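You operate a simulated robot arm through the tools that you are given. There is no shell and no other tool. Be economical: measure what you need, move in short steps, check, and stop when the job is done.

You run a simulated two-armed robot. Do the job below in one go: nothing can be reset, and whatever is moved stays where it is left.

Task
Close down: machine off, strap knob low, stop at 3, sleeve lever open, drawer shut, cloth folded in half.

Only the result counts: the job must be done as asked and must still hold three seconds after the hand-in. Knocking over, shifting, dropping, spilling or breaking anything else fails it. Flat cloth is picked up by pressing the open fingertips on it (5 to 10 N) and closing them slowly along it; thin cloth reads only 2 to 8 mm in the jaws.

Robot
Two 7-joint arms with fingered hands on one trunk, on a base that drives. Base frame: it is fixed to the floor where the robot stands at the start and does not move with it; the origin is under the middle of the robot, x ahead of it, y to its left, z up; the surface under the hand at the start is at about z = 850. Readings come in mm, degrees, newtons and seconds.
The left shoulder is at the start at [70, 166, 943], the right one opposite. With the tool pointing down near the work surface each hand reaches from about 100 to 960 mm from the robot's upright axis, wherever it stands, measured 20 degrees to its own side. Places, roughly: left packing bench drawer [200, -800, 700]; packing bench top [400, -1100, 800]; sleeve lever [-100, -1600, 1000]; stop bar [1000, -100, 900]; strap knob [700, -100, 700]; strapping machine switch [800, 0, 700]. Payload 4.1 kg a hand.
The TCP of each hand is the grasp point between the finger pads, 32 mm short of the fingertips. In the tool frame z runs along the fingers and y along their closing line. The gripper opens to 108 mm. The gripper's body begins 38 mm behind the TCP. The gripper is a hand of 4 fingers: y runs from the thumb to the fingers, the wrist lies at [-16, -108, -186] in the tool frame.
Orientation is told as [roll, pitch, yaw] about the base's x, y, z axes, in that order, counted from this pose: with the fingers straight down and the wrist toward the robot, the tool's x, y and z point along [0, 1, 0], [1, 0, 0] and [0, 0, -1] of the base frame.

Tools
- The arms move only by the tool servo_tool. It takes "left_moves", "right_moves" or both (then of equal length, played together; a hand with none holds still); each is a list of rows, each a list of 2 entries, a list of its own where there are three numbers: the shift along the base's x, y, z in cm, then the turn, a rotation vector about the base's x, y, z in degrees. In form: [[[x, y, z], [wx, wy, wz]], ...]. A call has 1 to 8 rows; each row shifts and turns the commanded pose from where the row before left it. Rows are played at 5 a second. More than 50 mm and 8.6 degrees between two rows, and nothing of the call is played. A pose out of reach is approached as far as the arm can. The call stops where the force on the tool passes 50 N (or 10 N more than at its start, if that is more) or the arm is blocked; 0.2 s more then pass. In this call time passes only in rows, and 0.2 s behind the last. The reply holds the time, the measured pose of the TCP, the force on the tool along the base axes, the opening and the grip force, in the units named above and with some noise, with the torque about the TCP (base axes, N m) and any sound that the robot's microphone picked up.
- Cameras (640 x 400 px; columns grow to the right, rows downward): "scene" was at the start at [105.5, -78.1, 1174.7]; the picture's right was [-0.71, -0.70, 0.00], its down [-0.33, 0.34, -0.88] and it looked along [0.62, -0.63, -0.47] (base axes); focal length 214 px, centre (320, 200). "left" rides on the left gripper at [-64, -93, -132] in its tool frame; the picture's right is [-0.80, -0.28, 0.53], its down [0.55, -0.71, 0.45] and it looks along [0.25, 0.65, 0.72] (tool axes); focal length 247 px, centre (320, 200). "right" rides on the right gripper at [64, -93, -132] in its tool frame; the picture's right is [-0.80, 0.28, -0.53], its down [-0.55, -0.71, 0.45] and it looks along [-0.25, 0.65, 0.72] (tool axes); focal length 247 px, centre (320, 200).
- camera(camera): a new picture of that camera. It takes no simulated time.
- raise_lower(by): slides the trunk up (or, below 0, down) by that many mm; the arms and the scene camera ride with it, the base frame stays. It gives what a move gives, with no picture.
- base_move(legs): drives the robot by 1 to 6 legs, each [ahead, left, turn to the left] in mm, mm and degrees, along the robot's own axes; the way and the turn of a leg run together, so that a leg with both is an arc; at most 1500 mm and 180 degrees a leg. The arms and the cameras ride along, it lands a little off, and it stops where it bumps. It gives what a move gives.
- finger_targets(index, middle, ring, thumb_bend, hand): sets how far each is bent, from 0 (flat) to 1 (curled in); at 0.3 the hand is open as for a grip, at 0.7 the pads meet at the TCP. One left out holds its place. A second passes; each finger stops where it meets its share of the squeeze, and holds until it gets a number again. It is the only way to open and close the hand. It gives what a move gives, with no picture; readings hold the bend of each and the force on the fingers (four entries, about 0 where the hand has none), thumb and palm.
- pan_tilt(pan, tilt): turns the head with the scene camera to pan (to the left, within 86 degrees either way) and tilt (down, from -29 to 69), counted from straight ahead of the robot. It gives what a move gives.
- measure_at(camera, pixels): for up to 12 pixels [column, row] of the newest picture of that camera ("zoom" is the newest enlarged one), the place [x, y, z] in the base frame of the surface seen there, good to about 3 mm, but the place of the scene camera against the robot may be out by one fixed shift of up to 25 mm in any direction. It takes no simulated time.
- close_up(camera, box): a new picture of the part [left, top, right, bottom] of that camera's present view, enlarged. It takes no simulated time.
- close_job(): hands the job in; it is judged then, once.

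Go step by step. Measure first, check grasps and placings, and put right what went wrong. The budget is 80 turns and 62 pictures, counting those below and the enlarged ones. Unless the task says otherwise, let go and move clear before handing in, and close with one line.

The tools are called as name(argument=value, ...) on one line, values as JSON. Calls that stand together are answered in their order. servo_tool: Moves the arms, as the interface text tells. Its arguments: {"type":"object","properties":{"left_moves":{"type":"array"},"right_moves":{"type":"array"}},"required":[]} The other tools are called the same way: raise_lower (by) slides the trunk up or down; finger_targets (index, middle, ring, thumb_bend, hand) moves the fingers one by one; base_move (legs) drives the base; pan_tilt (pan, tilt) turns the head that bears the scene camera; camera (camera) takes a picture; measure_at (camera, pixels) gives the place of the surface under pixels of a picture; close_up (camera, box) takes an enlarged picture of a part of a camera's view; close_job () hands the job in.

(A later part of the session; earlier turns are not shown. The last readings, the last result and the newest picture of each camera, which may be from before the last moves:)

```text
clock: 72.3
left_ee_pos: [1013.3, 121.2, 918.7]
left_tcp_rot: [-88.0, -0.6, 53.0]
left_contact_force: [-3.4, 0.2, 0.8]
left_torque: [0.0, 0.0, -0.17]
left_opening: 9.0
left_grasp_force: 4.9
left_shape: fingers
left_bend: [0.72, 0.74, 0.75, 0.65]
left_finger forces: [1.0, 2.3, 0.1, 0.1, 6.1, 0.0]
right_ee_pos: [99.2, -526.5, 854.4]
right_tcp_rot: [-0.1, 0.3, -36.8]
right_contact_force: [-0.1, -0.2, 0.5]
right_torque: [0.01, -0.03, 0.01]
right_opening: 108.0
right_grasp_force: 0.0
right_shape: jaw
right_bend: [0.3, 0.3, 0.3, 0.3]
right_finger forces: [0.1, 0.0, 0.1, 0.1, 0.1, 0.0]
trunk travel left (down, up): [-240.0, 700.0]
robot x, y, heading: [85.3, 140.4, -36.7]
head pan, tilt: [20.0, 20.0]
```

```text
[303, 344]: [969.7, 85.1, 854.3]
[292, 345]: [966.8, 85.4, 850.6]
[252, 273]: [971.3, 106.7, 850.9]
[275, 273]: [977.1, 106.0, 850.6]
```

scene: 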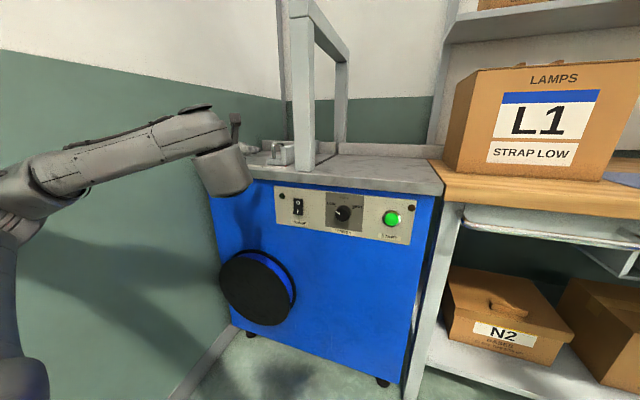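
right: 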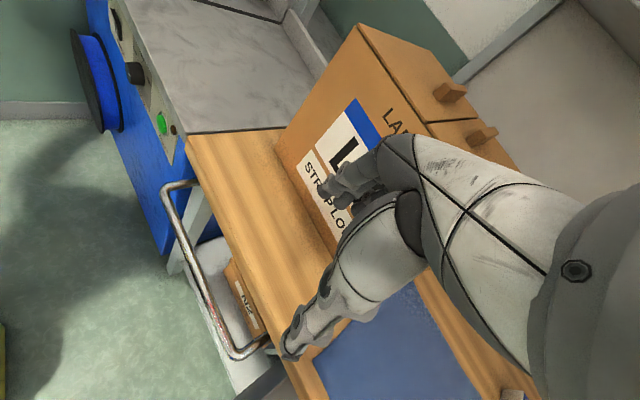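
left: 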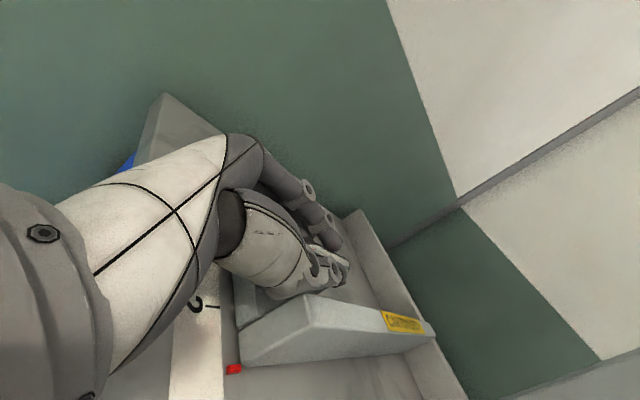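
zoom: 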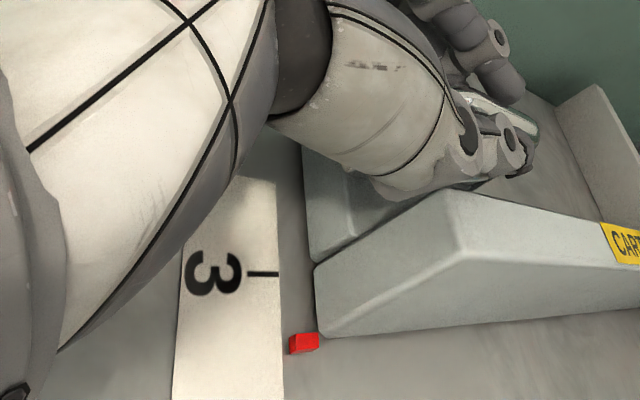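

The pointer is at r -649.5 and tick 3 at about r -669, so 19 mm remain.

servo_tool(left_moves=[[[0.57, 0.76, 0], [0, 0, 0]], [[0.57, 0.76, 0], [0, 0, 0]]])

close_up(camera="left", box=[120, 250, 360, 400])

measure_at(camera="zoom", pixels=[[320, 200]])

```text
clock: 72.9
left_ee_pos: [1026.1, 136.1, 917.8]
left_tcp_rot: [-88.2, -0.8, 52.9]
left_contact_force: [-5.5, 1.1, -2.7]
left_torque: [0.05, 0.04, -0.12]
left_opening: 8.3
left_grasp_force: 6.2
left_shape: fingers
left_bend: [0.72, 0.73, 0.75, 0.65]
left_finger forces: [1.4, 4.8, 0.1, 0.0, 6.5, 0.0]
right_ee_pos: [97.5, -526.6, 854.1]
right_tcp_rot: [0.1, 0.2, -36.8]
right_contact_force: [0.1, 0.4, 0.0]
right_torque: [-0.01, -0.01, -0.02]
right_opening: 107.8
right_grasp_force: 0.1
right_shape: jaw
right_bend: [0.3, 0.3, 0.3, 0.3]
right_finger forces: [0.0, 0.0, 0.1, 0.0, 0.0, 0.1]
trunk travel left (down, up): [-240.0, 700.0]
robot x, y, heading: [86.6, 139.5, -36.7]
head pan, tilt: [20.0, 20.0]
```

```text
2.67 times, centred on (240, 325) of left
```

zoom: 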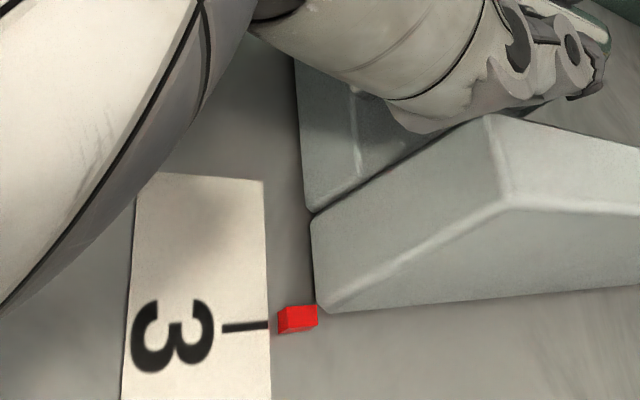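

```text
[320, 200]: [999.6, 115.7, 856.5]
```

The tick runs from (222, 328) to (268, 324) and points right at the red pointer. I'll measure to confirm.

measure_at(camera="zoom", pixels=[[228, 328], [262, 325], [282, 312], [282, 330], [300, 312], [300, 327], [312, 308]])

```text
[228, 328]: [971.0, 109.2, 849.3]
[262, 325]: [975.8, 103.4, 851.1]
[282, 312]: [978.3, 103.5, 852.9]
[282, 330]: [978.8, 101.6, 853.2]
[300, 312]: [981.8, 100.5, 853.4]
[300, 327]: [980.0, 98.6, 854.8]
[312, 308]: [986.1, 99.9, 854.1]
```

The pointer and the tick agree within 1 mm at r -669. I'll open the fingers on the free side, ease the thumb off, and back out.

finger_targets(hand="left", index=0.5, middle=0.5, ring=0.5)

servo_tool(left_moves=[[[-0.18, -0.24, 0.1], [0, 0, 0]], [[0, 0, 0.3], [0, 0, 0]], [[-1.2, 0.9, 0], [0, 0, 0]], [[-1.6, 1.2, 0], [0, 0, 0]], [[-1.6, 1.2, 0], [0, 0, 0]], [[-1.6, 1.2, 0.5], [0, 0, 0]], [[-1.6, 1.2, 0.5], [0, 0, 0]], [[-1.6, 1.2, 0.5], [0, 0, 0]]])

close_up(camera="left", box=[240, 180, 400, 280])

```text
clock: 73.9
left_ee_pos: [1025.5, 134.3, 918.6]
left_tcp_rot: [-88.2, -0.7, 52.9]
left_contact_force: [-5.6, -4.1, -0.8]
left_torque: [0.06, 0.04, -0.19]
left_opening: 37.3
left_grasp_force: 3.3
left_shape: fingers
left_bend: [0.5, 0.5, 0.5, 0.65]
left_finger forces: [0.0, 0.0, 0.0, 0.1, 6.0, 0.1]
right_ee_pos: [97.7, -528.0, 854.1]
right_tcp_rot: [0.0, 0.2, -36.8]
right_contact_force: [-0.7, 0.0, 0.0]
right_torque: [0.02, 0.04, 0.01]
right_opening: 107.8
right_grasp_force: 0.1
right_shape: jaw
right_bend: [0.3, 0.3, 0.3, 0.3]
right_finger forces: [0.0, 0.1, 0.0, 0.0, 0.0, 0.0]
trunk travel left (down, up): [-240.0, 700.0]
robot x, y, heading: [83.3, 140.4, -36.9]
head pan, tilt: [20.0, 20.0]
```

```text
clock: 75.7
left_ee_pos: [931.7, 203.3, 938.8]
left_tcp_rot: [-88.1, -0.7, 53.0]
left_contact_force: [-0.2, -0.1, 1.0]
left_torque: [0.07, 0.02, -0.02]
left_opening: 29.4
left_grasp_force: 0.2
left_shape: fingers
left_bend: [0.5, 0.5, 0.5, 0.7]
left_finger forces: [0.1, 0.1, 0.0, 0.1, 0.1, 0.0]
right_ee_pos: [97.4, -527.3, 853.6]
right_tcp_rot: [0.0, 0.1, -36.8]
right_contact_force: [0.7, -0.7, -0.6]
right_torque: [-0.02, 0.02, 0.0]
right_opening: 107.6
right_grasp_force: 0.0
right_shape: jaw
right_bend: [0.3, 0.3, 0.3, 0.3]
right_finger forces: [0.0, 0.1, 0.0, 0.0, 0.1, 0.0]
trunk travel left (down, up): [-240.0, 700.0]
robot x, y, heading: [83.4, 142.8, -36.8]
head pan, tilt: [20.0, 20.0]
```

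```text
4.00 times, centred on (320, 230) of left
```

zoom: 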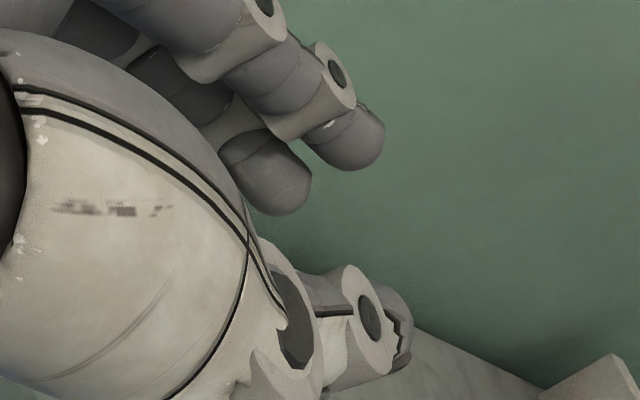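

The hand is out and clear. I'll draw it back and to the right, raise the trunk, drive right to the drawer, and look.

servo_tool(left_moves=[[[-2.4, 1.8, 0], [0, 0, 0]], [[-2.4, 1.8, 0], [0, 0, 0]], [[-2.4, 1.8, 0], [0, 0, 0]], [[-2.7, -3.6, 0], [0, 0, 0]], [[-2.7, -3.6, 0], [0, 0, 0]], [[-2.7, -3.6, 0], [0, 0, 0]], [[-2.7, -3.6, 0], [0, 0, 0]], [[-2.7, -3.6, 0], [0, 0, 0]]])

raise_lower(by=180)

base_move(legs=[[0, -420, 0]])

pan_tilt(pan=-8, tilt=35)

camera(camera="scene")

```text
clock: 77.5
left_ee_pos: [725.3, 72.4, 936.7]
left_tcp_rot: [-88.0, -0.8, 52.8]
left_contact_force: [-0.2, 0.1, 0.0]
left_torque: [0.01, 0.02, 0.01]
left_opening: 29.5
left_grasp_force: 0.0
left_shape: fingers
left_bend: [0.5, 0.5, 0.5, 0.7]
left_finger forces: [0.0, 0.0, 0.0, 0.0, 0.1, 0.0]
right_ee_pos: [96.6, -528.3, 854.3]
right_tcp_rot: [0.1, 0.1, -36.8]
right_contact_force: [-0.3, -0.2, 0.0]
right_torque: [-0.02, -0.06, 0.01]
right_opening: 107.9
right_grasp_force: 0.0
right_shape: jaw
right_bend: [0.3, 0.3, 0.3, 0.3]
right_finger forces: [0.0, 0.1, 0.0, 0.0, 0.1, 0.1]
trunk travel left (down, up): [-240.0, 700.0]
robot x, y, heading: [85.0, 136.7, -36.9]
head pan, tilt: [20.0, 20.0]
```

```text
clock: 79.5
left_ee_pos: [728.5, 74.3, 1115.3]
left_tcp_rot: [-88.1, -0.7, 52.9]
left_contact_force: [-0.1, 0.4, -0.2]
left_torque: [-0.01, -0.01, 0.04]
left_opening: 29.2
left_grasp_force: 0.0
left_shape: fingers
left_bend: [0.5, 0.5, 0.5, 0.7]
left_finger forces: [0.0, 0.1, 0.0, 0.1, 0.1, 0.1]
right_ee_pos: [98.6, -527.2, 1034.6]
right_tcp_rot: [0.0, 0.1, -36.9]
right_contact_force: [-0.2, 0.0, 0.7]
right_torque: [0.0, 0.01, 0.02]
right_opening: 107.7
right_grasp_force: 0.1
right_shape: jaw
right_bend: [0.3, 0.3, 0.3, 0.3]
right_finger forces: [0.0, 0.0, 0.1, 0.0, 0.1, 0.0]
trunk travel left (down, up): [-420.0, 520.0]
robot x, y, heading: [84.1, 140.1, -36.7]
head pan, tilt: [20.0, 20.0]
```

```text
clock: 82.1
left_ee_pos: [479.7, -257.4, 1117.3]
left_tcp_rot: [-88.1, -0.7, 52.9]
left_contact_force: [0.3, -0.2, -0.5]
left_torque: [0.02, -0.02, -0.02]
left_opening: 29.2
left_grasp_force: 0.0
left_shape: fingers
left_bend: [0.5, 0.5, 0.5, 0.7]
left_finger forces: [0.0, 0.1, 0.0, 0.1, 0.0, 0.1]
right_ee_pos: [-149.2, -860.0, 1033.8]
right_tcp_rot: [0.0, 0.2, -36.7]
right_contact_force: [-0.6, -0.6, 0.1]
right_torque: [-0.01, -0.01, 0.01]
right_opening: 107.7
right_grasp_force: 0.0
right_shape: jaw
right_bend: [0.3, 0.3, 0.3, 0.3]
right_finger forces: [0.0, 0.0, 0.0, 0.0, 0.0, 0.0]
trunk travel left (down, up): [-420.0, 520.0]
robot x, y, heading: [-163.2, -194.6, -36.5]
head pan, tilt: [20.0, 20.0]
```

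```text
clock: 83.0
left_ee_pos: [479.1, -256.1, 1116.3]
left_tcp_rot: [-88.2, -0.7, 52.9]
left_contact_force: [0.0, 0.2, 0.3]
left_torque: [-0.03, 0.0, 0.02]
left_opening: 29.6
left_grasp_force: 0.2
left_shape: fingers
left_bend: [0.5, 0.5, 0.5, 0.7]
left_finger forces: [0.2, 0.0, 0.1, 0.1, 0.0, 0.0]
right_ee_pos: [-149.2, -860.0, 1034.6]
right_tcp_rot: [0.0, 0.2, -36.7]
right_contact_force: [0.4, 0.4, 0.3]
right_torque: [-0.02, -0.01, 0.0]
right_opening: 107.9
right_grasp_force: 0.1
right_shape: jaw
right_bend: [0.3, 0.3, 0.3, 0.3]
right_finger forces: [0.0, 0.0, 0.1, 0.0, 0.0, 0.0]
trunk travel left (down, up): [-420.0, 520.0]
robot x, y, heading: [-160.2, -194.1, -36.5]
head pan, tilt: [-8.0, 35.0]
```

```text
18 pictures are left
```

scene: 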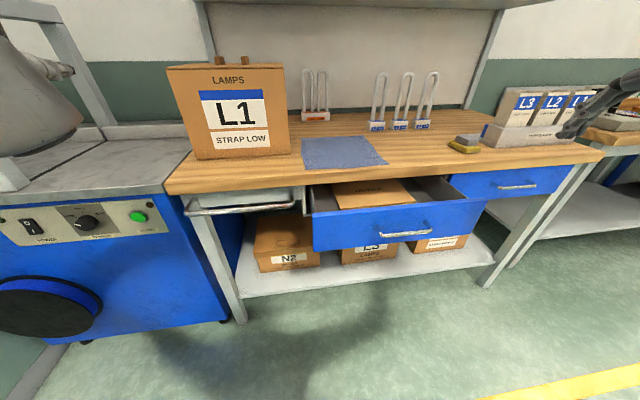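

Now the drawer front spans (313–485, 200–250) and the cloth lies at (302–388, 137–170). I'll measure both.

measure_at(camera="scene", pixels=[[302, 139], [372, 137], [387, 163], [306, 169], [340, 152], [320, 235], [475, 215], [405, 234], [370, 240], [345, 183], [520, 180], [380, 185]])

close_up(camera="scene", box=[270, 110, 510, 260])

```text
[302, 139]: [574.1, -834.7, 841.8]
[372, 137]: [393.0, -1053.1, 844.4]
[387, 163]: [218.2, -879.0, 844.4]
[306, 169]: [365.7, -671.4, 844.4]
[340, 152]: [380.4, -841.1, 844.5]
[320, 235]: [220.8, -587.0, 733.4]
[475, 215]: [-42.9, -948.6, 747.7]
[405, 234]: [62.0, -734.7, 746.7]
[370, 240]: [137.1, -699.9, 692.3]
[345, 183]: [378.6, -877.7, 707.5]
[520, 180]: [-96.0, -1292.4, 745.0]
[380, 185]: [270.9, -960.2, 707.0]
```

```text
2.67 times, centred on (390, 185) of scene
```

zoom: 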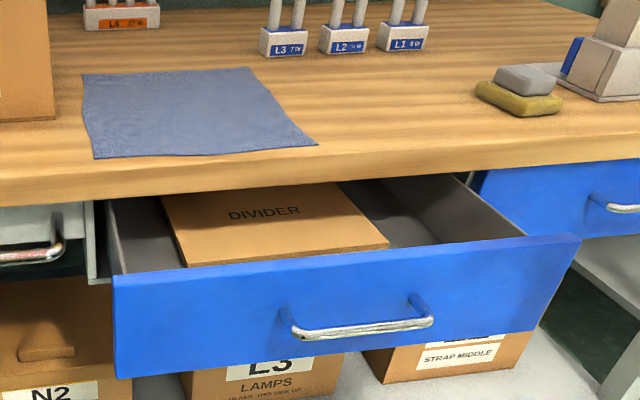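

The drawer front is at n≈530 and its closed neighbour at n≈699, so it needs about 169 mm of push. The cloth spans roughly n 697–955, r 305–590. I'll close the right hand, lower the trunk, and pitch the right hand forward in front of the drawer, to the right of its handle.

finger_targets(hand="right", index=0.7, middle=0.7, ring=0.7, thumb_bend=0.7)

raise_lower(by=-150)

servo_tool(right_moves=[[[1, 1.4, 0], [-4.92, -6.56, 0]], [[1, 1.4, 0], [-4.92, -6.56, 0]], [[1, 1.4, -1.5], [-4.92, -6.56, 0]], [[1, 1.4, -1.5], [-4.92, -6.56, 0]], [[1, 1.4, -1.5], [-4.92, -6.56, 0]], [[1, 1.4, -2], [-4.92, -6.56, 0]], [[1, 1.4, -2], [-4.92, -6.56, 0]], [[1, 1.4, -2], [-4.92, -6.56, 0]]])

```text
clock: 84.0
left_ee_pos: [480.0, -257.1, 1115.8]
left_tcp_rot: [-88.0, -0.7, 53.0]
left_contact_force: [0.2, 0.4, 0.0]
left_torque: [0.02, 0.02, -0.01]
left_opening: 29.1
left_grasp_force: 0.1
left_shape: fingers
left_bend: [0.5, 0.5, 0.5, 0.7]
left_finger forces: [0.0, 0.0, 0.1, 0.0, 0.0, 0.1]
right_ee_pos: [-148.1, -859.2, 1035.2]
right_tcp_rot: [0.0, 0.2, -36.7]
right_contact_force: [0.2, 0.6, -0.7]
right_torque: [-0.01, 0.0, -0.01]
right_opening: 3.5
right_grasp_force: 0.0
right_shape: fingers
right_bend: [0.7, 0.7, 0.7, 0.7]
right_finger forces: [0.0, 0.1, 0.1, 0.0, 0.0, 0.1]
trunk travel left (down, up): [-420.0, 520.0]
robot x, y, heading: [-166.8, -193.1, -36.6]
head pan, tilt: [-8.0, 35.0]
```

```text
clock: 85.8
left_ee_pos: [480.5, -255.5, 965.8]
left_tcp_rot: [-88.1, -0.7, 53.0]
left_contact_force: [-1.7, 0.0, -0.4]
left_torque: [-0.03, 0.0, -0.02]
left_opening: 29.5
left_grasp_force: 0.0
left_shape: fingers
left_bend: [0.5, 0.5, 0.5, 0.7]
left_finger forces: [0.0, 0.1, 0.1, 0.0, 0.0, 0.0]
right_ee_pos: [-148.5, -860.4, 885.1]
right_tcp_rot: [0.0, 0.1, -36.7]
right_contact_force: [0.5, -0.5, -0.6]
right_torque: [0.02, 0.02, 0.02]
right_opening: 3.5
right_grasp_force: 0.0
right_shape: fingers
right_bend: [0.7, 0.7, 0.7, 0.7]
right_finger forces: [0.1, 0.1, 0.0, 0.0, 0.1, 0.1]
trunk travel left (down, up): [-270.0, 670.0]
robot x, y, heading: [-166.0, -192.0, -37.1]
head pan, tilt: [-8.0, 35.0]
```

```text
clock: 87.8
left_ee_pos: [478.9, -256.7, 966.1]
left_tcp_rot: [-88.0, -0.7, 52.9]
left_contact_force: [-0.2, -0.4, 0.3]
left_torque: [-0.01, 0.01, -0.02]
left_opening: 29.1
left_grasp_force: 0.1
left_shape: fingers
left_bend: [0.5, 0.5, 0.5, 0.7]
left_finger forces: [0.0, 0.1, 0.0, 0.0, 0.0, 0.1]
right_ee_pos: [-42.7, -768.4, 828.8]
right_tcp_rot: [-2.2, -72.1, -32.7]
right_contact_force: [-0.6, -0.6, 0.4]
right_torque: [-0.03, -0.01, 0.0]
right_opening: 3.2
right_grasp_force: 0.1
right_shape: fingers
right_bend: [0.7, 0.7, 0.7, 0.7]
right_finger forces: [0.0, 0.0, 0.0, 0.0, 0.0, 0.0]
right hand out of reach, approached as far as the arm can: row 4, 5, 8
trunk travel left (down, up): [-270.0, 670.0]
robot x, y, heading: [-165.9, -194.6, -36.6]
head pan, tilt: [-8.0, 35.0]
stopped in row 8 (right hand): the arm was blocked; the commanded pose is now the measured one
```

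The right hand is pitched 72° at n 427, r 640, z 829. I'll lower the trunk 95 mm, then push the drawer with the arm.

raise_lower(by=-95)

servo_tool(right_moves=[[[1.6, -1.2, 0], [0, 0, 0]], [[1.6, -1.2, 0], [0, 0, 0]], [[1.6, -1.2, 0], [0, 0, 0]], [[1.6, -1.2, 0], [0, 0, 0]], [[1.6, -1.2, 0], [0, 0, 0]], [[1.6, -1.2, 0], [0, 0, 0]]])

```text
clock: 89.0
left_ee_pos: [479.5, -256.6, 871.6]
left_tcp_rot: [-88.1, -0.6, 52.9]
left_contact_force: [-0.3, 0.4, -1.3]
left_torque: [-0.03, -0.02, 0.01]
left_opening: 29.5
left_grasp_force: 0.2
left_shape: fingers
left_bend: [0.5, 0.5, 0.5, 0.7]
left_finger forces: [0.0, 0.0, 0.0, 0.1, 0.0, 0.1]
right_ee_pos: [-44.2, -767.8, 733.2]
right_tcp_rot: [-2.3, -72.0, -32.7]
right_contact_force: [0.6, 0.3, 0.2]
right_torque: [-0.03, 0.04, 0.03]
right_opening: 3.4
right_grasp_force: 0.1
right_shape: fingers
right_bend: [0.7, 0.7, 0.7, 0.7]
right_finger forces: [0.0, 0.0, 0.0, 0.1, 0.0, 0.0]
trunk travel left (down, up): [-175.0, 765.0]
robot x, y, heading: [-163.6, -195.7, -37.0]
head pan, tilt: [-8.0, 35.0]
```

```text
clock: 90.5
left_ee_pos: [479.8, -255.6, 871.5]
left_tcp_rot: [-88.1, -0.8, 53.0]
left_contact_force: [-0.3, 0.5, 0.8]
left_torque: [0.0, 0.0, -0.03]
left_opening: 29.6
left_grasp_force: 0.0
left_shape: fingers
left_bend: [0.5, 0.5, 0.5, 0.7]
left_finger forces: [0.0, 0.0, 0.0, 0.0, 0.0, 0.0]
right_ee_pos: [54.8, -839.5, 733.5]
right_tcp_rot: [-2.2, -72.0, -32.8]
right_contact_force: [-0.5, -0.3, -0.4]
right_torque: [-0.02, 0.01, 0.01]
right_opening: 2.9
right_grasp_force: 0.1
right_shape: fingers
right_bend: [0.7, 0.7, 0.7, 0.7]
right_finger forces: [0.0, 0.0, 0.0, 0.1, 0.1, 0.0]
trunk travel left (down, up): [-175.0, 765.0]
robot x, y, heading: [-163.7, -190.7, -36.5]
head pan, tilt: [-8.0, 35.0]
```

There's no resistance yet at n 547, so I'll continue 100 mm and watch the force.

servo_tool(right_moves=[[[1.6, -1.2, 0], [0, 0, 0]], [[1.6, -1.2, 0], [0, 0, 0]], [[1.6, -1.2, 0], [0, 0, 0]], [[1.6, -1.2, 0], [0, 0, 0]], [[1.2, -0.9, 0], [0, 0, 0]]])

camera(camera="scene")

```text
clock: 91.7
left_ee_pos: [478.7, -256.5, 870.6]
left_tcp_rot: [-88.1, -0.7, 53.0]
left_contact_force: [-0.3, 0.2, -1.1]
left_torque: [0.0, 0.02, -0.03]
left_opening: 29.2
left_grasp_force: 0.1
left_shape: fingers
left_bend: [0.5, 0.5, 0.5, 0.7]
left_finger forces: [0.0, 0.0, 0.1, 0.1, 0.1, 0.0]
right_ee_pos: [128.5, -898.5, 735.3]
right_tcp_rot: [-2.3, -72.0, -32.8]
right_contact_force: [0.5, -1.1, 0.6]
right_torque: [0.0, -0.01, 0.0]
right_opening: 2.8
right_grasp_force: 0.0
right_shape: fingers
right_bend: [0.7, 0.7, 0.7, 0.7]
right_finger forces: [0.1, 0.0, 0.0, 0.1, 0.0, 0.1]
trunk travel left (down, up): [-175.0, 765.0]
robot x, y, heading: [-159.8, -193.1, -36.7]
head pan, tilt: [-8.0, 35.0]
```

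```text
16 pictures are left
```

scene: 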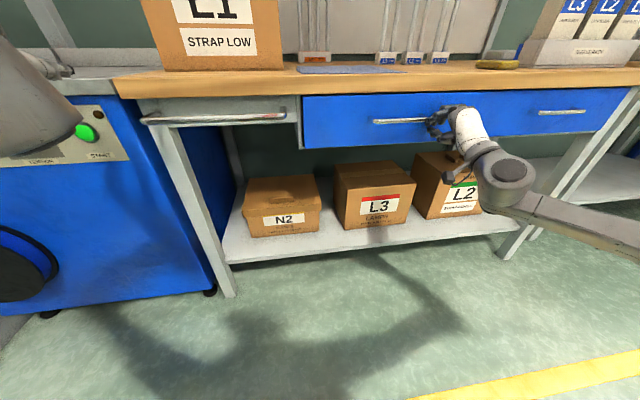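

The drawer looks nearly shut. I'll compare its face with its neighbour's.

measure_at(camera="scene", pixels=[[330, 125], [355, 105], [430, 135], [540, 125], [590, 100]])

servo_tool(right_moves=[[[0.8, -0.6, 0], [0, 0, 0]], [[0.8, -0.6, 0], [0, 0, 0]], [[0.8, -0.6, 0], [0, 0, 0]], [[0.8, -0.6, 0], [0, 0, 0]]])

```text
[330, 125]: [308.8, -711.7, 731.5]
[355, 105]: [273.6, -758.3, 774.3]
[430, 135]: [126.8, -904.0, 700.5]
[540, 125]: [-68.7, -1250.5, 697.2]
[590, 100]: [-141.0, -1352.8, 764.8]
```

```text
clock: 92.5
left_ee_pos: [477.5, -256.7, 873.3]
left_tcp_rot: [-88.2, -0.7, 52.8]
left_contact_force: [0.2, -0.8, 0.4]
left_torque: [0.0, 0.0, -0.03]
left_opening: 29.3
left_grasp_force: 0.1
left_shape: fingers
left_bend: [0.5, 0.5, 0.5, 0.7]
left_finger forces: [0.0, 0.0, 0.1, 0.1, 0.0, 0.0]
right_ee_pos: [145.7, -910.3, 741.2]
right_tcp_rot: [-2.9, -72.6, -31.9]
right_contact_force: [-21.4, 19.4, 3.6]
right_torque: [0.13, 0.1, -0.02]
right_opening: 0.2
right_grasp_force: 14.0
right_shape: fingers
right_bend: [0.71, 0.72, 0.71, 0.68]
right_finger forces: [18.2, 7.2, 3.0, 0.0, 0.0, 0.0]
trunk travel left (down, up): [-175.0, 765.0]
robot x, y, heading: [-165.3, -193.6, -37.0]
head pan, tilt: [-8.0, 35.0]
stopped in row 3 (right hand): the force on the tool passed its limit at 61 N (the readings are from after the stop); the commanded pose is now the measured one
```

It was 22 mm short, and the last push moved it about 21 mm to a firm stop. I'll pull the hand back, raise the trunk, and check.

servo_tool(right_moves=[[[-1.6, 1.2, 0], [0, 0, 0]], [[-2.4, 1.8, 0], [0, 0, 0]], [[-2.4, 1.8, 0], [0, 0, 0]], [[-2.4, 1.8, 0], [0, 0, 0]], [[-2.4, 1.8, 0], [0, 0, 0]], [[-2.4, 1.8, 0], [0, 0, 0]], [[-2.4, 1.8, 0], [0, 0, 0]]])

raise_lower(by=245)

camera(camera="scene")

measure_at(camera="scene", pixels=[[320, 215], [380, 220], [510, 190], [560, 180], [302, 140], [372, 137], [387, 163], [306, 169], [320, 168], [360, 166], [303, 155], [380, 150]])

```text
clock: 94.0
left_ee_pos: [478.5, -255.7, 871.1]
left_tcp_rot: [-88.2, -0.6, 53.0]
left_contact_force: [-0.1, -0.4, -0.5]
left_torque: [0.04, -0.01, 0.0]
left_opening: 29.4
left_grasp_force: 0.1
left_shape: fingers
left_bend: [0.5, 0.5, 0.5, 0.7]
left_finger forces: [0.0, 0.0, 0.1, 0.1, 0.1, 0.1]
right_ee_pos: [-11.0, -792.0, 736.5]
right_tcp_rot: [-2.7, -72.3, -32.3]
right_contact_force: [0.0, -0.4, -0.1]
right_torque: [-0.01, -0.01, 0.03]
right_opening: 3.2
right_grasp_force: 0.0
right_shape: fingers
right_bend: [0.7, 0.7, 0.7, 0.7]
right_finger forces: [0.0, 0.0, 0.1, 0.0, 0.0, 0.0]
trunk travel left (down, up): [-175.0, 765.0]
robot x, y, heading: [-159.4, -195.3, -36.9]
head pan, tilt: [-8.0, 35.0]
```

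```text
clock: 96.6
left_ee_pos: [479.4, -256.1, 1115.0]
left_tcp_rot: [-88.1, -0.7, 53.0]
left_contact_force: [-0.2, -0.7, 0.2]
left_torque: [-0.03, 0.0, 0.01]
left_opening: 29.5
left_grasp_force: 0.1
left_shape: fingers
left_bend: [0.5, 0.5, 0.5, 0.7]
left_finger forces: [0.0, 0.0, 0.0, 0.0, 0.0, 0.0]
right_ee_pos: [-9.5, -792.2, 980.5]
right_tcp_rot: [-2.7, -72.4, -32.4]
right_contact_force: [0.1, 0.4, 0.1]
right_torque: [-0.01, -0.01, 0.01]
right_opening: 2.9
right_grasp_force: 0.0
right_shape: fingers
right_bend: [0.7, 0.7, 0.7, 0.7]
right_finger forces: [0.0, 0.0, 0.0, 0.0, 0.0, 0.1]
trunk travel left (down, up): [-420.0, 520.0]
robot x, y, heading: [-160.1, -193.6, -36.6]
head pan, tilt: [-8.0, 35.0]
```

```text
15 pictures are left
```

scene: 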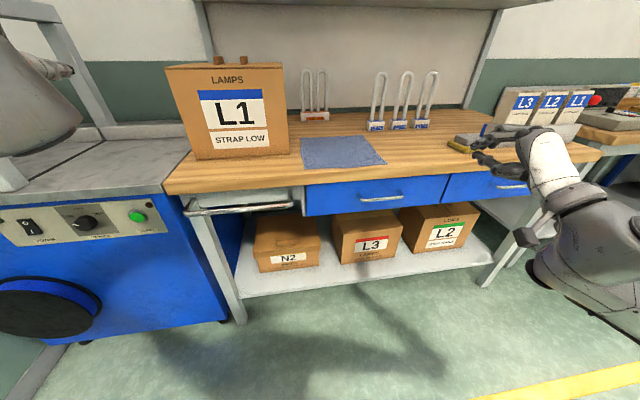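

```text
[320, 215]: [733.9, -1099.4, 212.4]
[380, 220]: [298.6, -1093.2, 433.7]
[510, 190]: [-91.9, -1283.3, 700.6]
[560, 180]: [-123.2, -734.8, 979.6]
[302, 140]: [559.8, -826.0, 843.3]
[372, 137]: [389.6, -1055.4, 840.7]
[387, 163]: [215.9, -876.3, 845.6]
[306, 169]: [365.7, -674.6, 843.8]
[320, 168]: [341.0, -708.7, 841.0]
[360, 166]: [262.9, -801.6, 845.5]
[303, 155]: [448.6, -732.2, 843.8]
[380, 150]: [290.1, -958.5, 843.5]
```

The drawer looks flush. I'll confirm that, pin down the cloth corners, and turn the view toward the lever on the right.

close_up(camera="scene", box=[280, 120, 440, 220])

measure_at(camera="scene", pixels=[[330, 203], [420, 195], [465, 190], [303, 140], [363, 138], [386, 163], [307, 168], [330, 175], [330, 181], [598, 100]])

pan_tilt(pan=-45, tilt=20)

camera(camera="scene")

```text
4.00 times, centred on (360, 170) of scene
```

zoom: 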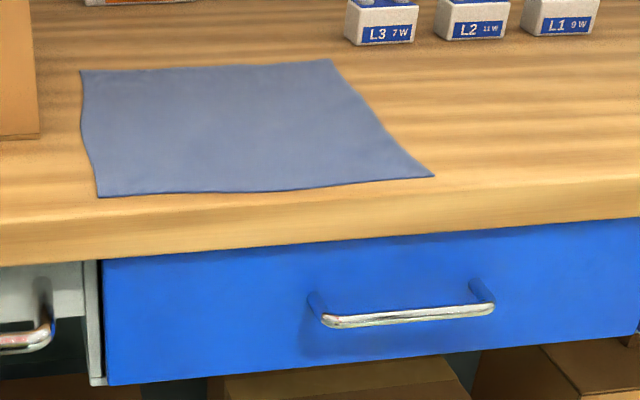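

```text
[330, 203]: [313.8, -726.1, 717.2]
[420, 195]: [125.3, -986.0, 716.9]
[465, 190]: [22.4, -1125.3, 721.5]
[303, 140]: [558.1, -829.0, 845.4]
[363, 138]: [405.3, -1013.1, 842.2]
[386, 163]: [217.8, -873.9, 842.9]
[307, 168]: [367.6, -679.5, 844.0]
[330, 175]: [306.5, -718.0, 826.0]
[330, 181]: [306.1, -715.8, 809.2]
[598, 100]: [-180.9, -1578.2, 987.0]
```

```text
clock: 97.6
left_ee_pos: [479.3, -257.9, 1115.7]
left_tcp_rot: [-88.1, -0.7, 52.9]
left_contact_force: [-0.7, -0.5, -0.1]
left_torque: [-0.01, 0.0, 0.0]
left_opening: 29.2
left_grasp_force: 0.1
left_shape: fingers
left_bend: [0.5, 0.5, 0.5, 0.7]
left_finger forces: [0.0, 0.1, 0.0, 0.0, 0.0, 0.1]
right_ee_pos: [-10.9, -791.8, 981.4]
right_tcp_rot: [-2.6, -72.2, -32.4]
right_contact_force: [-0.2, -0.7, 0.5]
right_torque: [0.01, 0.03, 0.01]
right_opening: 3.3
right_grasp_force: 0.0
right_shape: fingers
right_bend: [0.7, 0.7, 0.7, 0.7]
right_finger forces: [0.0, 0.0, 0.0, 0.1, 0.1, 0.0]
trunk travel left (down, up): [-420.0, 520.0]
robot x, y, heading: [-163.6, -192.9, -36.7]
head pan, tilt: [-45.0, 20.0]
```

```text
13 pictures are left
```

scene: 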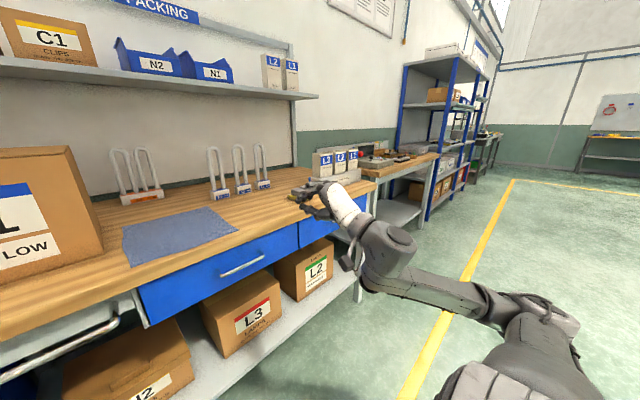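

The drawer faces line up (n 687–696 along one straight line), so it is shut. The cloth is about 245 mm square at n 700–945, r 310–555. Now I'll enlarge the lever area near (360, 155) and measure the L1 box, which limits my left arm.

close_up(camera="scene", box=[300, 130, 460, 230])

measure_at(camera="scene", pixels=[[60, 155], [72, 150], [98, 245], [45, 262], [20, 152], [362, 153], [378, 150], [370, 162], [395, 157], [410, 170]])

```text
4.00 times, centred on (380, 180) of scene
```

zoom: 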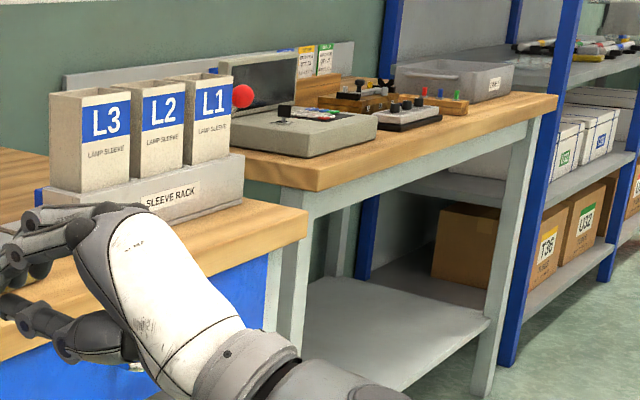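

```text
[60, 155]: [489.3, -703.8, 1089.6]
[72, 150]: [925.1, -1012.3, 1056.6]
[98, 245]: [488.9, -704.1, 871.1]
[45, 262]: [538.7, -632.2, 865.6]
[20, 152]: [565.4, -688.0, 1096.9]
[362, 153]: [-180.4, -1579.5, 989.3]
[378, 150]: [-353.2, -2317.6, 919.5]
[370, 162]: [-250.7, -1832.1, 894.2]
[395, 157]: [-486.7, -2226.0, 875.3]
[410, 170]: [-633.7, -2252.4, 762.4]
```

The L1 box's front is at n≈812, its right side at r≈257, and its top at z≈1100, so a hand at r≈338 clears it. The red lever ball is at about n 803, r 1359, z 998. I'll turn both hands to point down and move the base in front of the cloth.

servo_tool(left_moves=[[[0, 0, 0], [6.47, 0.92, -4.62]], [[0, 0, 0], [6.47, 0.92, -4.62]], [[0, 0, 0], [6.47, 0.92, -4.62]], [[0, 0, 0], [6.47, 0.92, -4.62]], [[0, 0, 0], [6.47, 0.92, -4.62]], [[0, 0, 0], [6.47, 0.92, -4.62]], [[0, 0, 0], [6.47, 0.92, -4.62]], [[0, 0, 0], [6.47, 0.92, -4.62]]], right_moves=[[[0, 0, 1], [4.92, 6.56, 0]], [[0, 0, 1], [4.92, 6.56, 0]], [[0, 0, 1], [4.92, 6.56, 0]], [[0, 0, 1], [4.92, 6.56, 0]], [[0, 0, 1], [4.92, 6.56, 0]], [[0, 0, 1], [4.92, 6.56, 0]], [[0, 0, 1], [4.92, 6.56, 0]], [[0, 0, 1], [4.92, 6.56, 0]]])

servo_tool(left_moves=[[[0, 0, 0], [6.47, 0.92, -4.62]], [[0, 0, 0], [6.47, 0.92, -4.62]], [[0, 0, 0], [6.47, 0.92, -4.62]], [[0, 0, 0], [6.47, 0.92, -4.62]], [[0, 0, 0], [6.47, 0.92, -4.62]], [[0, 0, 0], [6.47, 0.92, -4.62]], [[0, 0, 0], [6.47, 0.92, -4.62]]], right_moves=[[[0, 0, 0], [3.8, 5.1, 0]], [[1.2, 1.6, 0], [0, 0, 0]], [[1.2, 1.6, 0], [0, 0, 0]], [[1.2, 1.6, 0], [0, 0, 0]], [[1.2, 1.6, 0], [0, 0, 0]], [[1.2, 1.6, 0], [0, 0, 0]], [[1.2, 1.6, 0], [0, 0, 0]]])

base_move(legs=[[0, -180, 0]])

```text
clock: 99.4
left_ee_pos: [479.2, -256.3, 1116.0]
left_tcp_rot: [-39.3, -19.7, 3.7]
left_contact_force: [0.1, -0.4, -0.2]
left_torque: [0.0, 0.01, -0.03]
left_opening: 29.4
left_grasp_force: 0.1
left_shape: fingers
left_bend: [0.5, 0.5, 0.5, 0.7]
left_finger forces: [0.1, 0.0, 0.1, 0.0, 0.1, 0.0]
right_ee_pos: [-9.9, -793.0, 1061.8]
right_tcp_rot: [1.5, -6.6, -35.4]
right_contact_force: [0.1, 0.6, -0.2]
right_torque: [-0.02, 0.02, 0.02]
right_opening: 3.0
right_grasp_force: 0.1
right_shape: fingers
right_bend: [0.7, 0.7, 0.7, 0.7]
right_finger forces: [0.0, 0.0, 0.0, 0.0, 0.0, 0.1]
trunk travel left (down, up): [-420.0, 520.0]
robot x, y, heading: [-163.3, -192.3, -36.7]
head pan, tilt: [-45.0, 20.0]
```

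```text
clock: 101.0
left_ee_pos: [479.2, -256.3, 1116.8]
left_tcp_rot: [2.0, 0.2, -37.7]
left_contact_force: [-0.2, 0.9, 0.3]
left_torque: [0.01, -0.04, -0.03]
left_opening: 29.2
left_grasp_force: 0.0
left_shape: fingers
left_bend: [0.5, 0.5, 0.5, 0.7]
left_finger forces: [0.0, 0.1, 0.1, 0.1, 0.1, 0.0]
right_ee_pos: [62.1, -695.7, 1060.1]
right_tcp_rot: [1.7, -0.3, -35.6]
right_contact_force: [0.0, 0.1, 0.2]
right_torque: [-0.04, -0.02, -0.02]
right_opening: 3.4
right_grasp_force: 0.0
right_shape: fingers
right_bend: [0.7, 0.7, 0.7, 0.7]
right_finger forces: [0.0, 0.0, 0.0, 0.1, 0.1, 0.1]
trunk travel left (down, up): [-420.0, 520.0]
robot x, y, heading: [-165.3, -196.2, -36.6]
head pan, tilt: [-45.0, 20.0]
```

```text
clock: 102.5
left_ee_pos: [370.3, -400.0, 1115.7]
left_tcp_rot: [2.0, 0.2, -37.3]
left_contact_force: [0.2, -0.5, -0.4]
left_torque: [0.03, 0.01, 0.03]
left_opening: 29.6
left_grasp_force: 0.0
left_shape: fingers
left_bend: [0.5, 0.5, 0.5, 0.7]
left_finger forces: [0.1, 0.0, 0.0, 0.1, 0.1, 0.0]
right_ee_pos: [-44.7, -840.3, 1060.6]
right_tcp_rot: [1.7, -0.4, -35.2]
right_contact_force: [0.2, -0.4, 0.1]
right_torque: [0.0, -0.01, 0.0]
right_opening: 3.1
right_grasp_force: 0.0
right_shape: fingers
right_bend: [0.7, 0.7, 0.7, 0.7]
right_finger forces: [0.0, 0.1, 0.1, 0.1, 0.0, 0.0]
trunk travel left (down, up): [-420.0, 520.0]
robot x, y, heading: [-275.0, -339.0, -36.7]
head pan, tilt: [-45.0, 20.0]
```

Both hands point down now, with the robot at n -17, r 436. I'll come forward 40 mm, set both hands half open, and bring them above the cloth's front corners.

base_move(legs=[[42, 0, 0]])

finger_targets(hand="left", index=0.52, middle=0.52, ring=0.52, thumb_bend=0.52)

finger_targets(hand="right", index=0.52, middle=0.52, ring=0.52, thumb_bend=0.52)

servo_tool(left_moves=[[[-0.49, -3.96, -2.2], [0, 0, 0]], [[-0.49, -3.96, -2.2], [0, 0, 0]], [[-0.49, -3.96, -2.2], [0, 0, 0]], [[-0.49, -3.96, -2.2], [0, 0, 0]], [[-0.49, -3.96, -2.2], [0, 0, 0]], [[-0.49, -3.96, -2.2], [0, 0, 0]], [[-0.49, -3.96, -2.2], [0, 0, 0]]], right_moves=[[[3.81, 0.16, -1.43], [0, 0, 0]], [[3.81, 0.16, -1.43], [0, 0, 0]], [[3.81, 0.16, -1.43], [0, 0, 0]], [[3.81, 0.16, -1.43], [0, 0, 0]], [[3.81, 0.16, -1.43], [0, 0, 0]], [[3.81, 0.16, -1.43], [0, 0, 0]], [[3.81, 0.16, -1.43], [0, 0, 0]]])

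pan_tilt(pan=0, tilt=35)

camera(camera="scene")

```text
clock: 103.4
left_ee_pos: [406.4, -425.8, 1116.1]
left_tcp_rot: [2.1, 0.4, -37.3]
left_contact_force: [0.6, 0.0, 0.2]
left_torque: [0.02, 0.03, 0.01]
left_opening: 29.3
left_grasp_force: 0.0
left_shape: fingers
left_bend: [0.5, 0.5, 0.5, 0.7]
left_finger forces: [0.0, 0.1, 0.1, 0.0, 0.0, 0.1]
right_ee_pos: [-7.6, -866.7, 1061.1]
right_tcp_rot: [1.7, -0.2, -35.2]
right_contact_force: [-0.6, -0.1, -0.1]
right_torque: [0.01, 0.0, 0.0]
right_opening: 3.0
right_grasp_force: 0.0
right_shape: fingers
right_bend: [0.7, 0.7, 0.7, 0.7]
right_finger forces: [0.0, 0.0, 0.1, 0.0, 0.1, 0.1]
trunk travel left (down, up): [-420.0, 520.0]
robot x, y, heading: [-239.9, -360.1, -36.6]
head pan, tilt: [-45.0, 20.0]
```

```text
clock: 104.4
left_ee_pos: [405.7, -424.5, 1115.7]
left_tcp_rot: [2.0, 0.3, -37.3]
left_contact_force: [-0.1, 0.3, 0.5]
left_torque: [-0.02, -0.02, -0.02]
left_opening: 49.9
left_grasp_force: 0.0
left_shape: fingers
left_bend: [0.52, 0.52, 0.52, 0.52]
left_finger forces: [0.1, 0.0, 0.1, 0.1, 0.0, 0.1]
right_ee_pos: [-10.9, -866.2, 1060.9]
right_tcp_rot: [1.7, -0.2, -35.2]
right_contact_force: [0.1, 0.3, 0.6]
right_torque: [-0.01, -0.01, -0.03]
right_opening: 3.3
right_grasp_force: 0.1
right_shape: fingers
right_bend: [0.7, 0.7, 0.7, 0.7]
right_finger forces: [0.0, 0.1, 0.1, 0.1, 0.1, 0.0]
trunk travel left (down, up): [-420.0, 520.0]
robot x, y, heading: [-238.7, -365.5, -36.8]
head pan, tilt: [-45.0, 20.0]
```

```text
clock: 105.4
left_ee_pos: [405.7, -424.3, 1116.0]
left_tcp_rot: [1.9, 0.2, -37.3]
left_contact_force: [0.0, -0.4, 0.1]
left_torque: [0.01, -0.01, 0.0]
left_opening: 50.4
left_grasp_force: 0.1
left_shape: fingers
left_bend: [0.52, 0.52, 0.52, 0.52]
left_finger forces: [0.0, 0.0, 0.1, 0.0, 0.0, 0.0]
right_ee_pos: [-9.0, -866.1, 1061.1]
right_tcp_rot: [1.7, -0.3, -35.2]
right_contact_force: [0.0, 0.0, 0.4]
right_torque: [0.05, 0.0, 0.02]
right_opening: 49.5
right_grasp_force: 0.1
right_shape: fingers
right_bend: [0.52, 0.52, 0.52, 0.52]
right_finger forces: [0.1, 0.1, 0.1, 0.0, 0.0, 0.1]
trunk travel left (down, up): [-420.0, 520.0]
robot x, y, heading: [-239.7, -366.1, -36.6]
head pan, tilt: [-45.0, 20.0]
```

```text
clock: 107.0
left_ee_pos: [369.2, -706.5, 959.6]
left_tcp_rot: [2.0, 0.3, -37.3]
left_contact_force: [0.5, 0.7, 0.6]
left_torque: [0.01, 0.0, 0.0]
left_opening: 49.9
left_grasp_force: 0.0
left_shape: fingers
left_bend: [0.52, 0.52, 0.52, 0.52]
left_finger forces: [0.0, 0.0, 0.1, 0.1, 0.0, 0.0]
right_ee_pos: [145.9, -861.7, 997.6]
right_tcp_rot: [1.8, -0.3, -35.3]
right_contact_force: [0.0, -0.1, -0.5]
right_torque: [0.02, 0.0, 0.02]
right_opening: 49.8
right_grasp_force: 0.1
right_shape: fingers
right_bend: [0.52, 0.52, 0.52, 0.52]
right_finger forces: [0.0, 0.0, 0.1, 0.1, 0.0, 0.0]
right hand out of reach, approached as far as the arm can: row 5, 6, 7
trunk travel left (down, up): [-420.0, 520.0]
robot x, y, heading: [-237.5, -364.8, -36.6]
head pan, tilt: [-45.0, 20.0]
```

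```text
clock: 108.1
left_ee_pos: [369.4, -705.2, 960.5]
left_tcp_rot: [2.0, 0.2, -37.3]
left_contact_force: [0.2, 0.8, 0.0]
left_torque: [-0.01, -0.01, 0.02]
left_opening: 50.4
left_grasp_force: 0.0
left_shape: fingers
left_bend: [0.52, 0.52, 0.52, 0.52]
left_finger forces: [0.0, 0.1, 0.1, 0.0, 0.1, 0.0]
right_ee_pos: [146.0, -860.4, 1000.1]
right_tcp_rot: [1.6, -0.3, -35.3]
right_contact_force: [-0.7, 0.3, -0.4]
right_torque: [0.03, -0.01, 0.0]
right_opening: 50.0
right_grasp_force: 0.0
right_shape: fingers
right_bend: [0.52, 0.52, 0.52, 0.52]
right_finger forces: [0.0, 0.1, 0.1, 0.0, 0.1, 0.1]
trunk travel left (down, up): [-420.0, 520.0]
robot x, y, heading: [-237.1, -361.8, -36.5]
head pan, tilt: [0.0, 35.0]
```

```text
11 pictures are left
```

scene: 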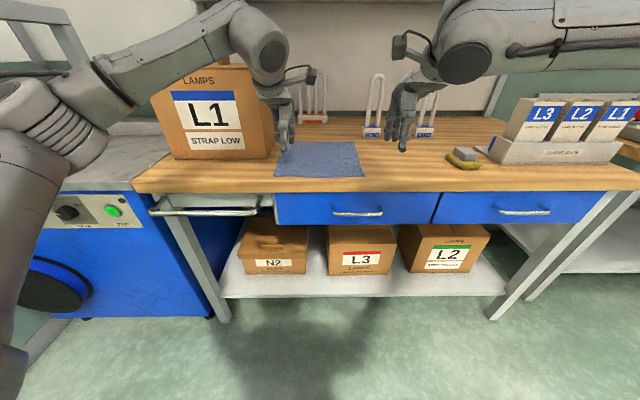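

The left hand is above the front-left corner, but the right hand stopped short at n 633, r 601: with the wrist pointing straight ahead it's out of reach. I'll yaw the right hand 24° left so its wrist comes from the right, and see where it lands.

servo_tool(right_moves=[[[0, 0, 0], [0, 0, 8]], [[0, 0, 0], [0, 0, 8]], [[0, 0, 0], [0, 0, 8]]])

```text
clock: 108.9
left_ee_pos: [369.7, -705.2, 959.4]
left_tcp_rot: [1.9, 0.2, -37.2]
left_contact_force: [0.3, -0.1, 0.2]
left_torque: [-0.01, -0.02, 0.0]
left_opening: 50.2
left_grasp_force: 0.1
left_shape: fingers
left_bend: [0.52, 0.52, 0.52, 0.52]
left_finger forces: [0.0, 0.1, 0.1, 0.0, 0.0, 0.0]
right_ee_pos: [146.3, -860.8, 998.5]
right_tcp_rot: [1.7, -0.4, -11.2]
right_contact_force: [-0.2, 0.3, -0.3]
right_torque: [0.01, 0.02, -0.01]
right_opening: 49.7
right_grasp_force: 0.0
right_shape: fingers
right_bend: [0.52, 0.52, 0.52, 0.52]
right_finger forces: [0.0, 0.0, 0.0, 0.1, 0.0, 0.0]
trunk travel left (down, up): [-420.0, 520.0]
robot x, y, heading: [-238.8, -367.9, -36.6]
head pan, tilt: [0.0, 35.0]
```

The yaw worked and the pose held. I'll move the right hand on to n 725, r 535, z 960.

servo_tool(right_moves=[[[2.8, -0.1, -1], [0, 0, 0]], [[2.8, -0.1, -1], [0, 0, 0]], [[2.8, -0.1, -1], [0, 0, 0]], [[2.8, 0, -1], [0, 0, 0]]])

```text
clock: 109.9
left_ee_pos: [369.9, -704.8, 959.9]
left_tcp_rot: [2.0, 0.2, -37.2]
left_contact_force: [-0.3, 0.4, 0.2]
left_torque: [-0.02, 0.0, -0.02]
left_opening: 50.2
left_grasp_force: 0.0
left_shape: fingers
left_bend: [0.52, 0.52, 0.52, 0.52]
left_finger forces: [0.0, 0.1, 0.0, 0.1, 0.1, 0.1]
right_ee_pos: [170.4, -871.7, 979.3]
right_tcp_rot: [1.7, -0.4, -11.3]
right_contact_force: [-0.6, 0.0, 0.2]
right_torque: [-0.03, 0.01, 0.02]
right_opening: 49.9
right_grasp_force: 0.0
right_shape: fingers
right_bend: [0.52, 0.52, 0.52, 0.52]
right_finger forces: [0.0, 0.0, 0.1, 0.0, 0.0, 0.0]
right hand out of reach, approached as far as the arm can: row 1, 2, 3, 4
trunk travel left (down, up): [-420.0, 520.0]
robot x, y, heading: [-239.5, -361.8, -36.7]
head pan, tilt: [0.0, 35.0]
```

The right arm still stops short, at n 659, r 595. I'll shift the base 90 mm left so the target lies further to that arm's own side, and bring the hands back over the corners.

base_move(legs=[[0, 90, 0]])

servo_tool(left_moves=[[[-1.35, -1.8, 0], [0, 0, 0]], [[-1.35, -1.8, 0], [0, 0, 0]], [[-1.35, -1.8, 0], [0, 0, 0]], [[-1.35, -1.8, 0], [0, 0, 0]]], right_moves=[[[-0.6, -0.8, 0], [0, 0, 0]], [[-0.6, -0.8, 0], [0, 0, 0]], [[-0.6, -0.8, 0], [0, 0, 0]], [[1.6, -1.2, 0], [0, 0, 0]]])

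servo_tool(right_moves=[[[1.6, -1.2, -0.5], [0, 0, 0]], [[1.6, -1.2, -0.5], [0, 0, 0]], [[0.8, -0.6, -0.5], [0, 0, 0]]])

```text
clock: 111.0
left_ee_pos: [425.6, -629.3, 960.6]
left_tcp_rot: [2.0, 0.2, -37.3]
left_contact_force: [0.3, 0.6, -1.1]
left_torque: [-0.03, 0.01, 0.01]
left_opening: 50.2
left_grasp_force: 0.1
left_shape: fingers
left_bend: [0.52, 0.52, 0.52, 0.52]
left_finger forces: [0.1, 0.0, 0.0, 0.0, 0.0, 0.0]
right_ee_pos: [226.7, -798.2, 979.4]
right_tcp_rot: [1.7, -0.4, -11.2]
right_contact_force: [-0.6, 1.1, 0.1]
right_torque: [-0.02, 0.02, -0.02]
right_opening: 49.7
right_grasp_force: 0.1
right_shape: fingers
right_bend: [0.52, 0.52, 0.52, 0.52]
right_finger forces: [0.1, 0.1, 0.0, 0.0, 0.0, 0.1]
trunk travel left (down, up): [-420.0, 520.0]
robot x, y, heading: [-182.2, -287.2, -36.4]
head pan, tilt: [0.0, 35.0]
```

```text
clock: 112.0
left_ee_pos: [373.4, -703.3, 959.2]
left_tcp_rot: [2.0, 0.4, -37.3]
left_contact_force: [0.4, -0.4, -0.2]
left_torque: [0.0, 0.0, 0.02]
left_opening: 50.3
left_grasp_force: 0.1
left_shape: fingers
left_bend: [0.52, 0.52, 0.52, 0.52]
left_finger forces: [0.0, 0.1, 0.1, 0.1, 0.1, 0.1]
right_ee_pos: [223.9, -834.9, 978.9]
right_tcp_rot: [1.6, -0.4, -11.1]
right_contact_force: [0.4, -0.6, -0.8]
right_torque: [0.01, 0.0, -0.03]
right_opening: 50.0
right_grasp_force: 0.2
right_shape: fingers
right_bend: [0.52, 0.52, 0.52, 0.52]
right_finger forces: [0.0, 0.0, 0.0, 0.0, 0.0, 0.1]
trunk travel left (down, up): [-420.0, 520.0]
robot x, y, heading: [-184.0, -286.2, -36.7]
head pan, tilt: [0.0, 35.0]
```

```text
clock: 112.8
left_ee_pos: [372.6, -703.3, 958.4]
left_tcp_rot: [2.0, 0.3, -37.3]
left_contact_force: [-0.2, -1.3, 0.3]
left_torque: [0.04, -0.01, -0.02]
left_opening: 50.1
left_grasp_force: 0.1
left_shape: fingers
left_bend: [0.52, 0.52, 0.52, 0.52]
left_finger forces: [0.1, 0.0, 0.1, 0.0, 0.0, 0.0]
right_ee_pos: [228.8, -847.1, 971.6]
right_tcp_rot: [1.8, -0.5, -11.1]
right_contact_force: [1.2, 0.1, 0.0]
right_torque: [0.03, 0.03, 0.0]
right_opening: 50.1
right_grasp_force: 0.1
right_shape: fingers
right_bend: [0.52, 0.52, 0.52, 0.52]
right_finger forces: [0.1, 0.0, 0.0, 0.0, 0.0, 0.0]
right hand out of reach, approached as far as the arm can: row 1, 2
trunk travel left (down, up): [-420.0, 520.0]
robot x, y, heading: [-180.8, -289.0, -36.5]
head pan, tilt: [0.0, 35.0]
```

The right arm keeps stopping near n 690, while the left arm tracks well at n 720, r 339. I'll fold with the left hand alone, one corner at a time. First I'll move the right hand out of the way and lower the left toward the front-left corner.

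servo_tool(left_moves=[[[0, 0, -1], [0, 0, 0]], [[0, 0, -1], [0, 0, 0]], [[0, 0, -1], [0, 0, 0]], [[0, 0, -1], [0, 0, 0]], [[0, 0, -1], [0, 0, 0]], [[0, 0, -1], [0, 0, 0]]], right_moves=[[[-2, 1.2, 1], [0, 0, 0]], [[-2.8, 1, 1], [0, 0, 0]], [[-4, 0, 1], [0, 0, 0]], [[-4, -1, 1], [0, 0, 0]], [[-4, -1, 1], [0, 0, 0]], [[-4, -1, 1], [0, 0, 0]]])

servo_tool(left_moves=[[[0, 0, -0.4], [0, 0, 0]], [[0, 0, -0.3], [0, 0, 0]]])

```text
clock: 114.2
left_ee_pos: [370.8, -703.2, 901.4]
left_tcp_rot: [2.0, 0.2, -37.4]
left_contact_force: [-0.5, -1.0, -0.8]
left_torque: [0.0, -0.02, 0.01]
left_opening: 50.3
left_grasp_force: 0.1
left_shape: fingers
left_bend: [0.52, 0.52, 0.52, 0.52]
left_finger forces: [0.0, 0.1, 0.1, 0.1, 0.0, 0.0]
right_ee_pos: [18.8, -854.0, 1032.0]
right_tcp_rot: [1.8, -0.4, -11.2]
right_contact_force: [0.4, -0.3, -0.2]
right_torque: [-0.01, -0.02, -0.01]
right_opening: 49.8
right_grasp_force: 0.0
right_shape: fingers
right_bend: [0.52, 0.52, 0.52, 0.52]
right_finger forces: [0.0, 0.0, 0.0, 0.0, 0.0, 0.0]
trunk travel left (down, up): [-420.0, 520.0]
robot x, y, heading: [-179.7, -288.7, -36.4]
head pan, tilt: [0.0, 35.0]
```

```text
clock: 114.8
left_ee_pos: [372.3, -701.1, 894.0]
left_tcp_rot: [1.9, 0.3, -37.3]
left_contact_force: [0.9, -0.7, 0.1]
left_torque: [0.01, -0.02, 0.0]
left_opening: 50.0
left_grasp_force: 0.1
left_shape: fingers
left_bend: [0.52, 0.52, 0.52, 0.52]
left_finger forces: [0.0, 0.0, 0.0, 0.0, 0.1, 0.0]
right_ee_pos: [20.5, -852.1, 1030.3]
right_tcp_rot: [1.6, -0.3, -11.2]
right_contact_force: [0.5, -0.2, 0.6]
right_torque: [-0.01, 0.0, 0.0]
right_opening: 49.9
right_grasp_force: 0.0
right_shape: fingers
right_bend: [0.52, 0.52, 0.52, 0.52]
right_finger forces: [0.0, 0.0, 0.0, 0.0, 0.1, 0.0]
trunk travel left (down, up): [-420.0, 520.0]
robot x, y, heading: [-185.0, -289.7, -36.2]
head pan, tilt: [0.0, 35.0]
```

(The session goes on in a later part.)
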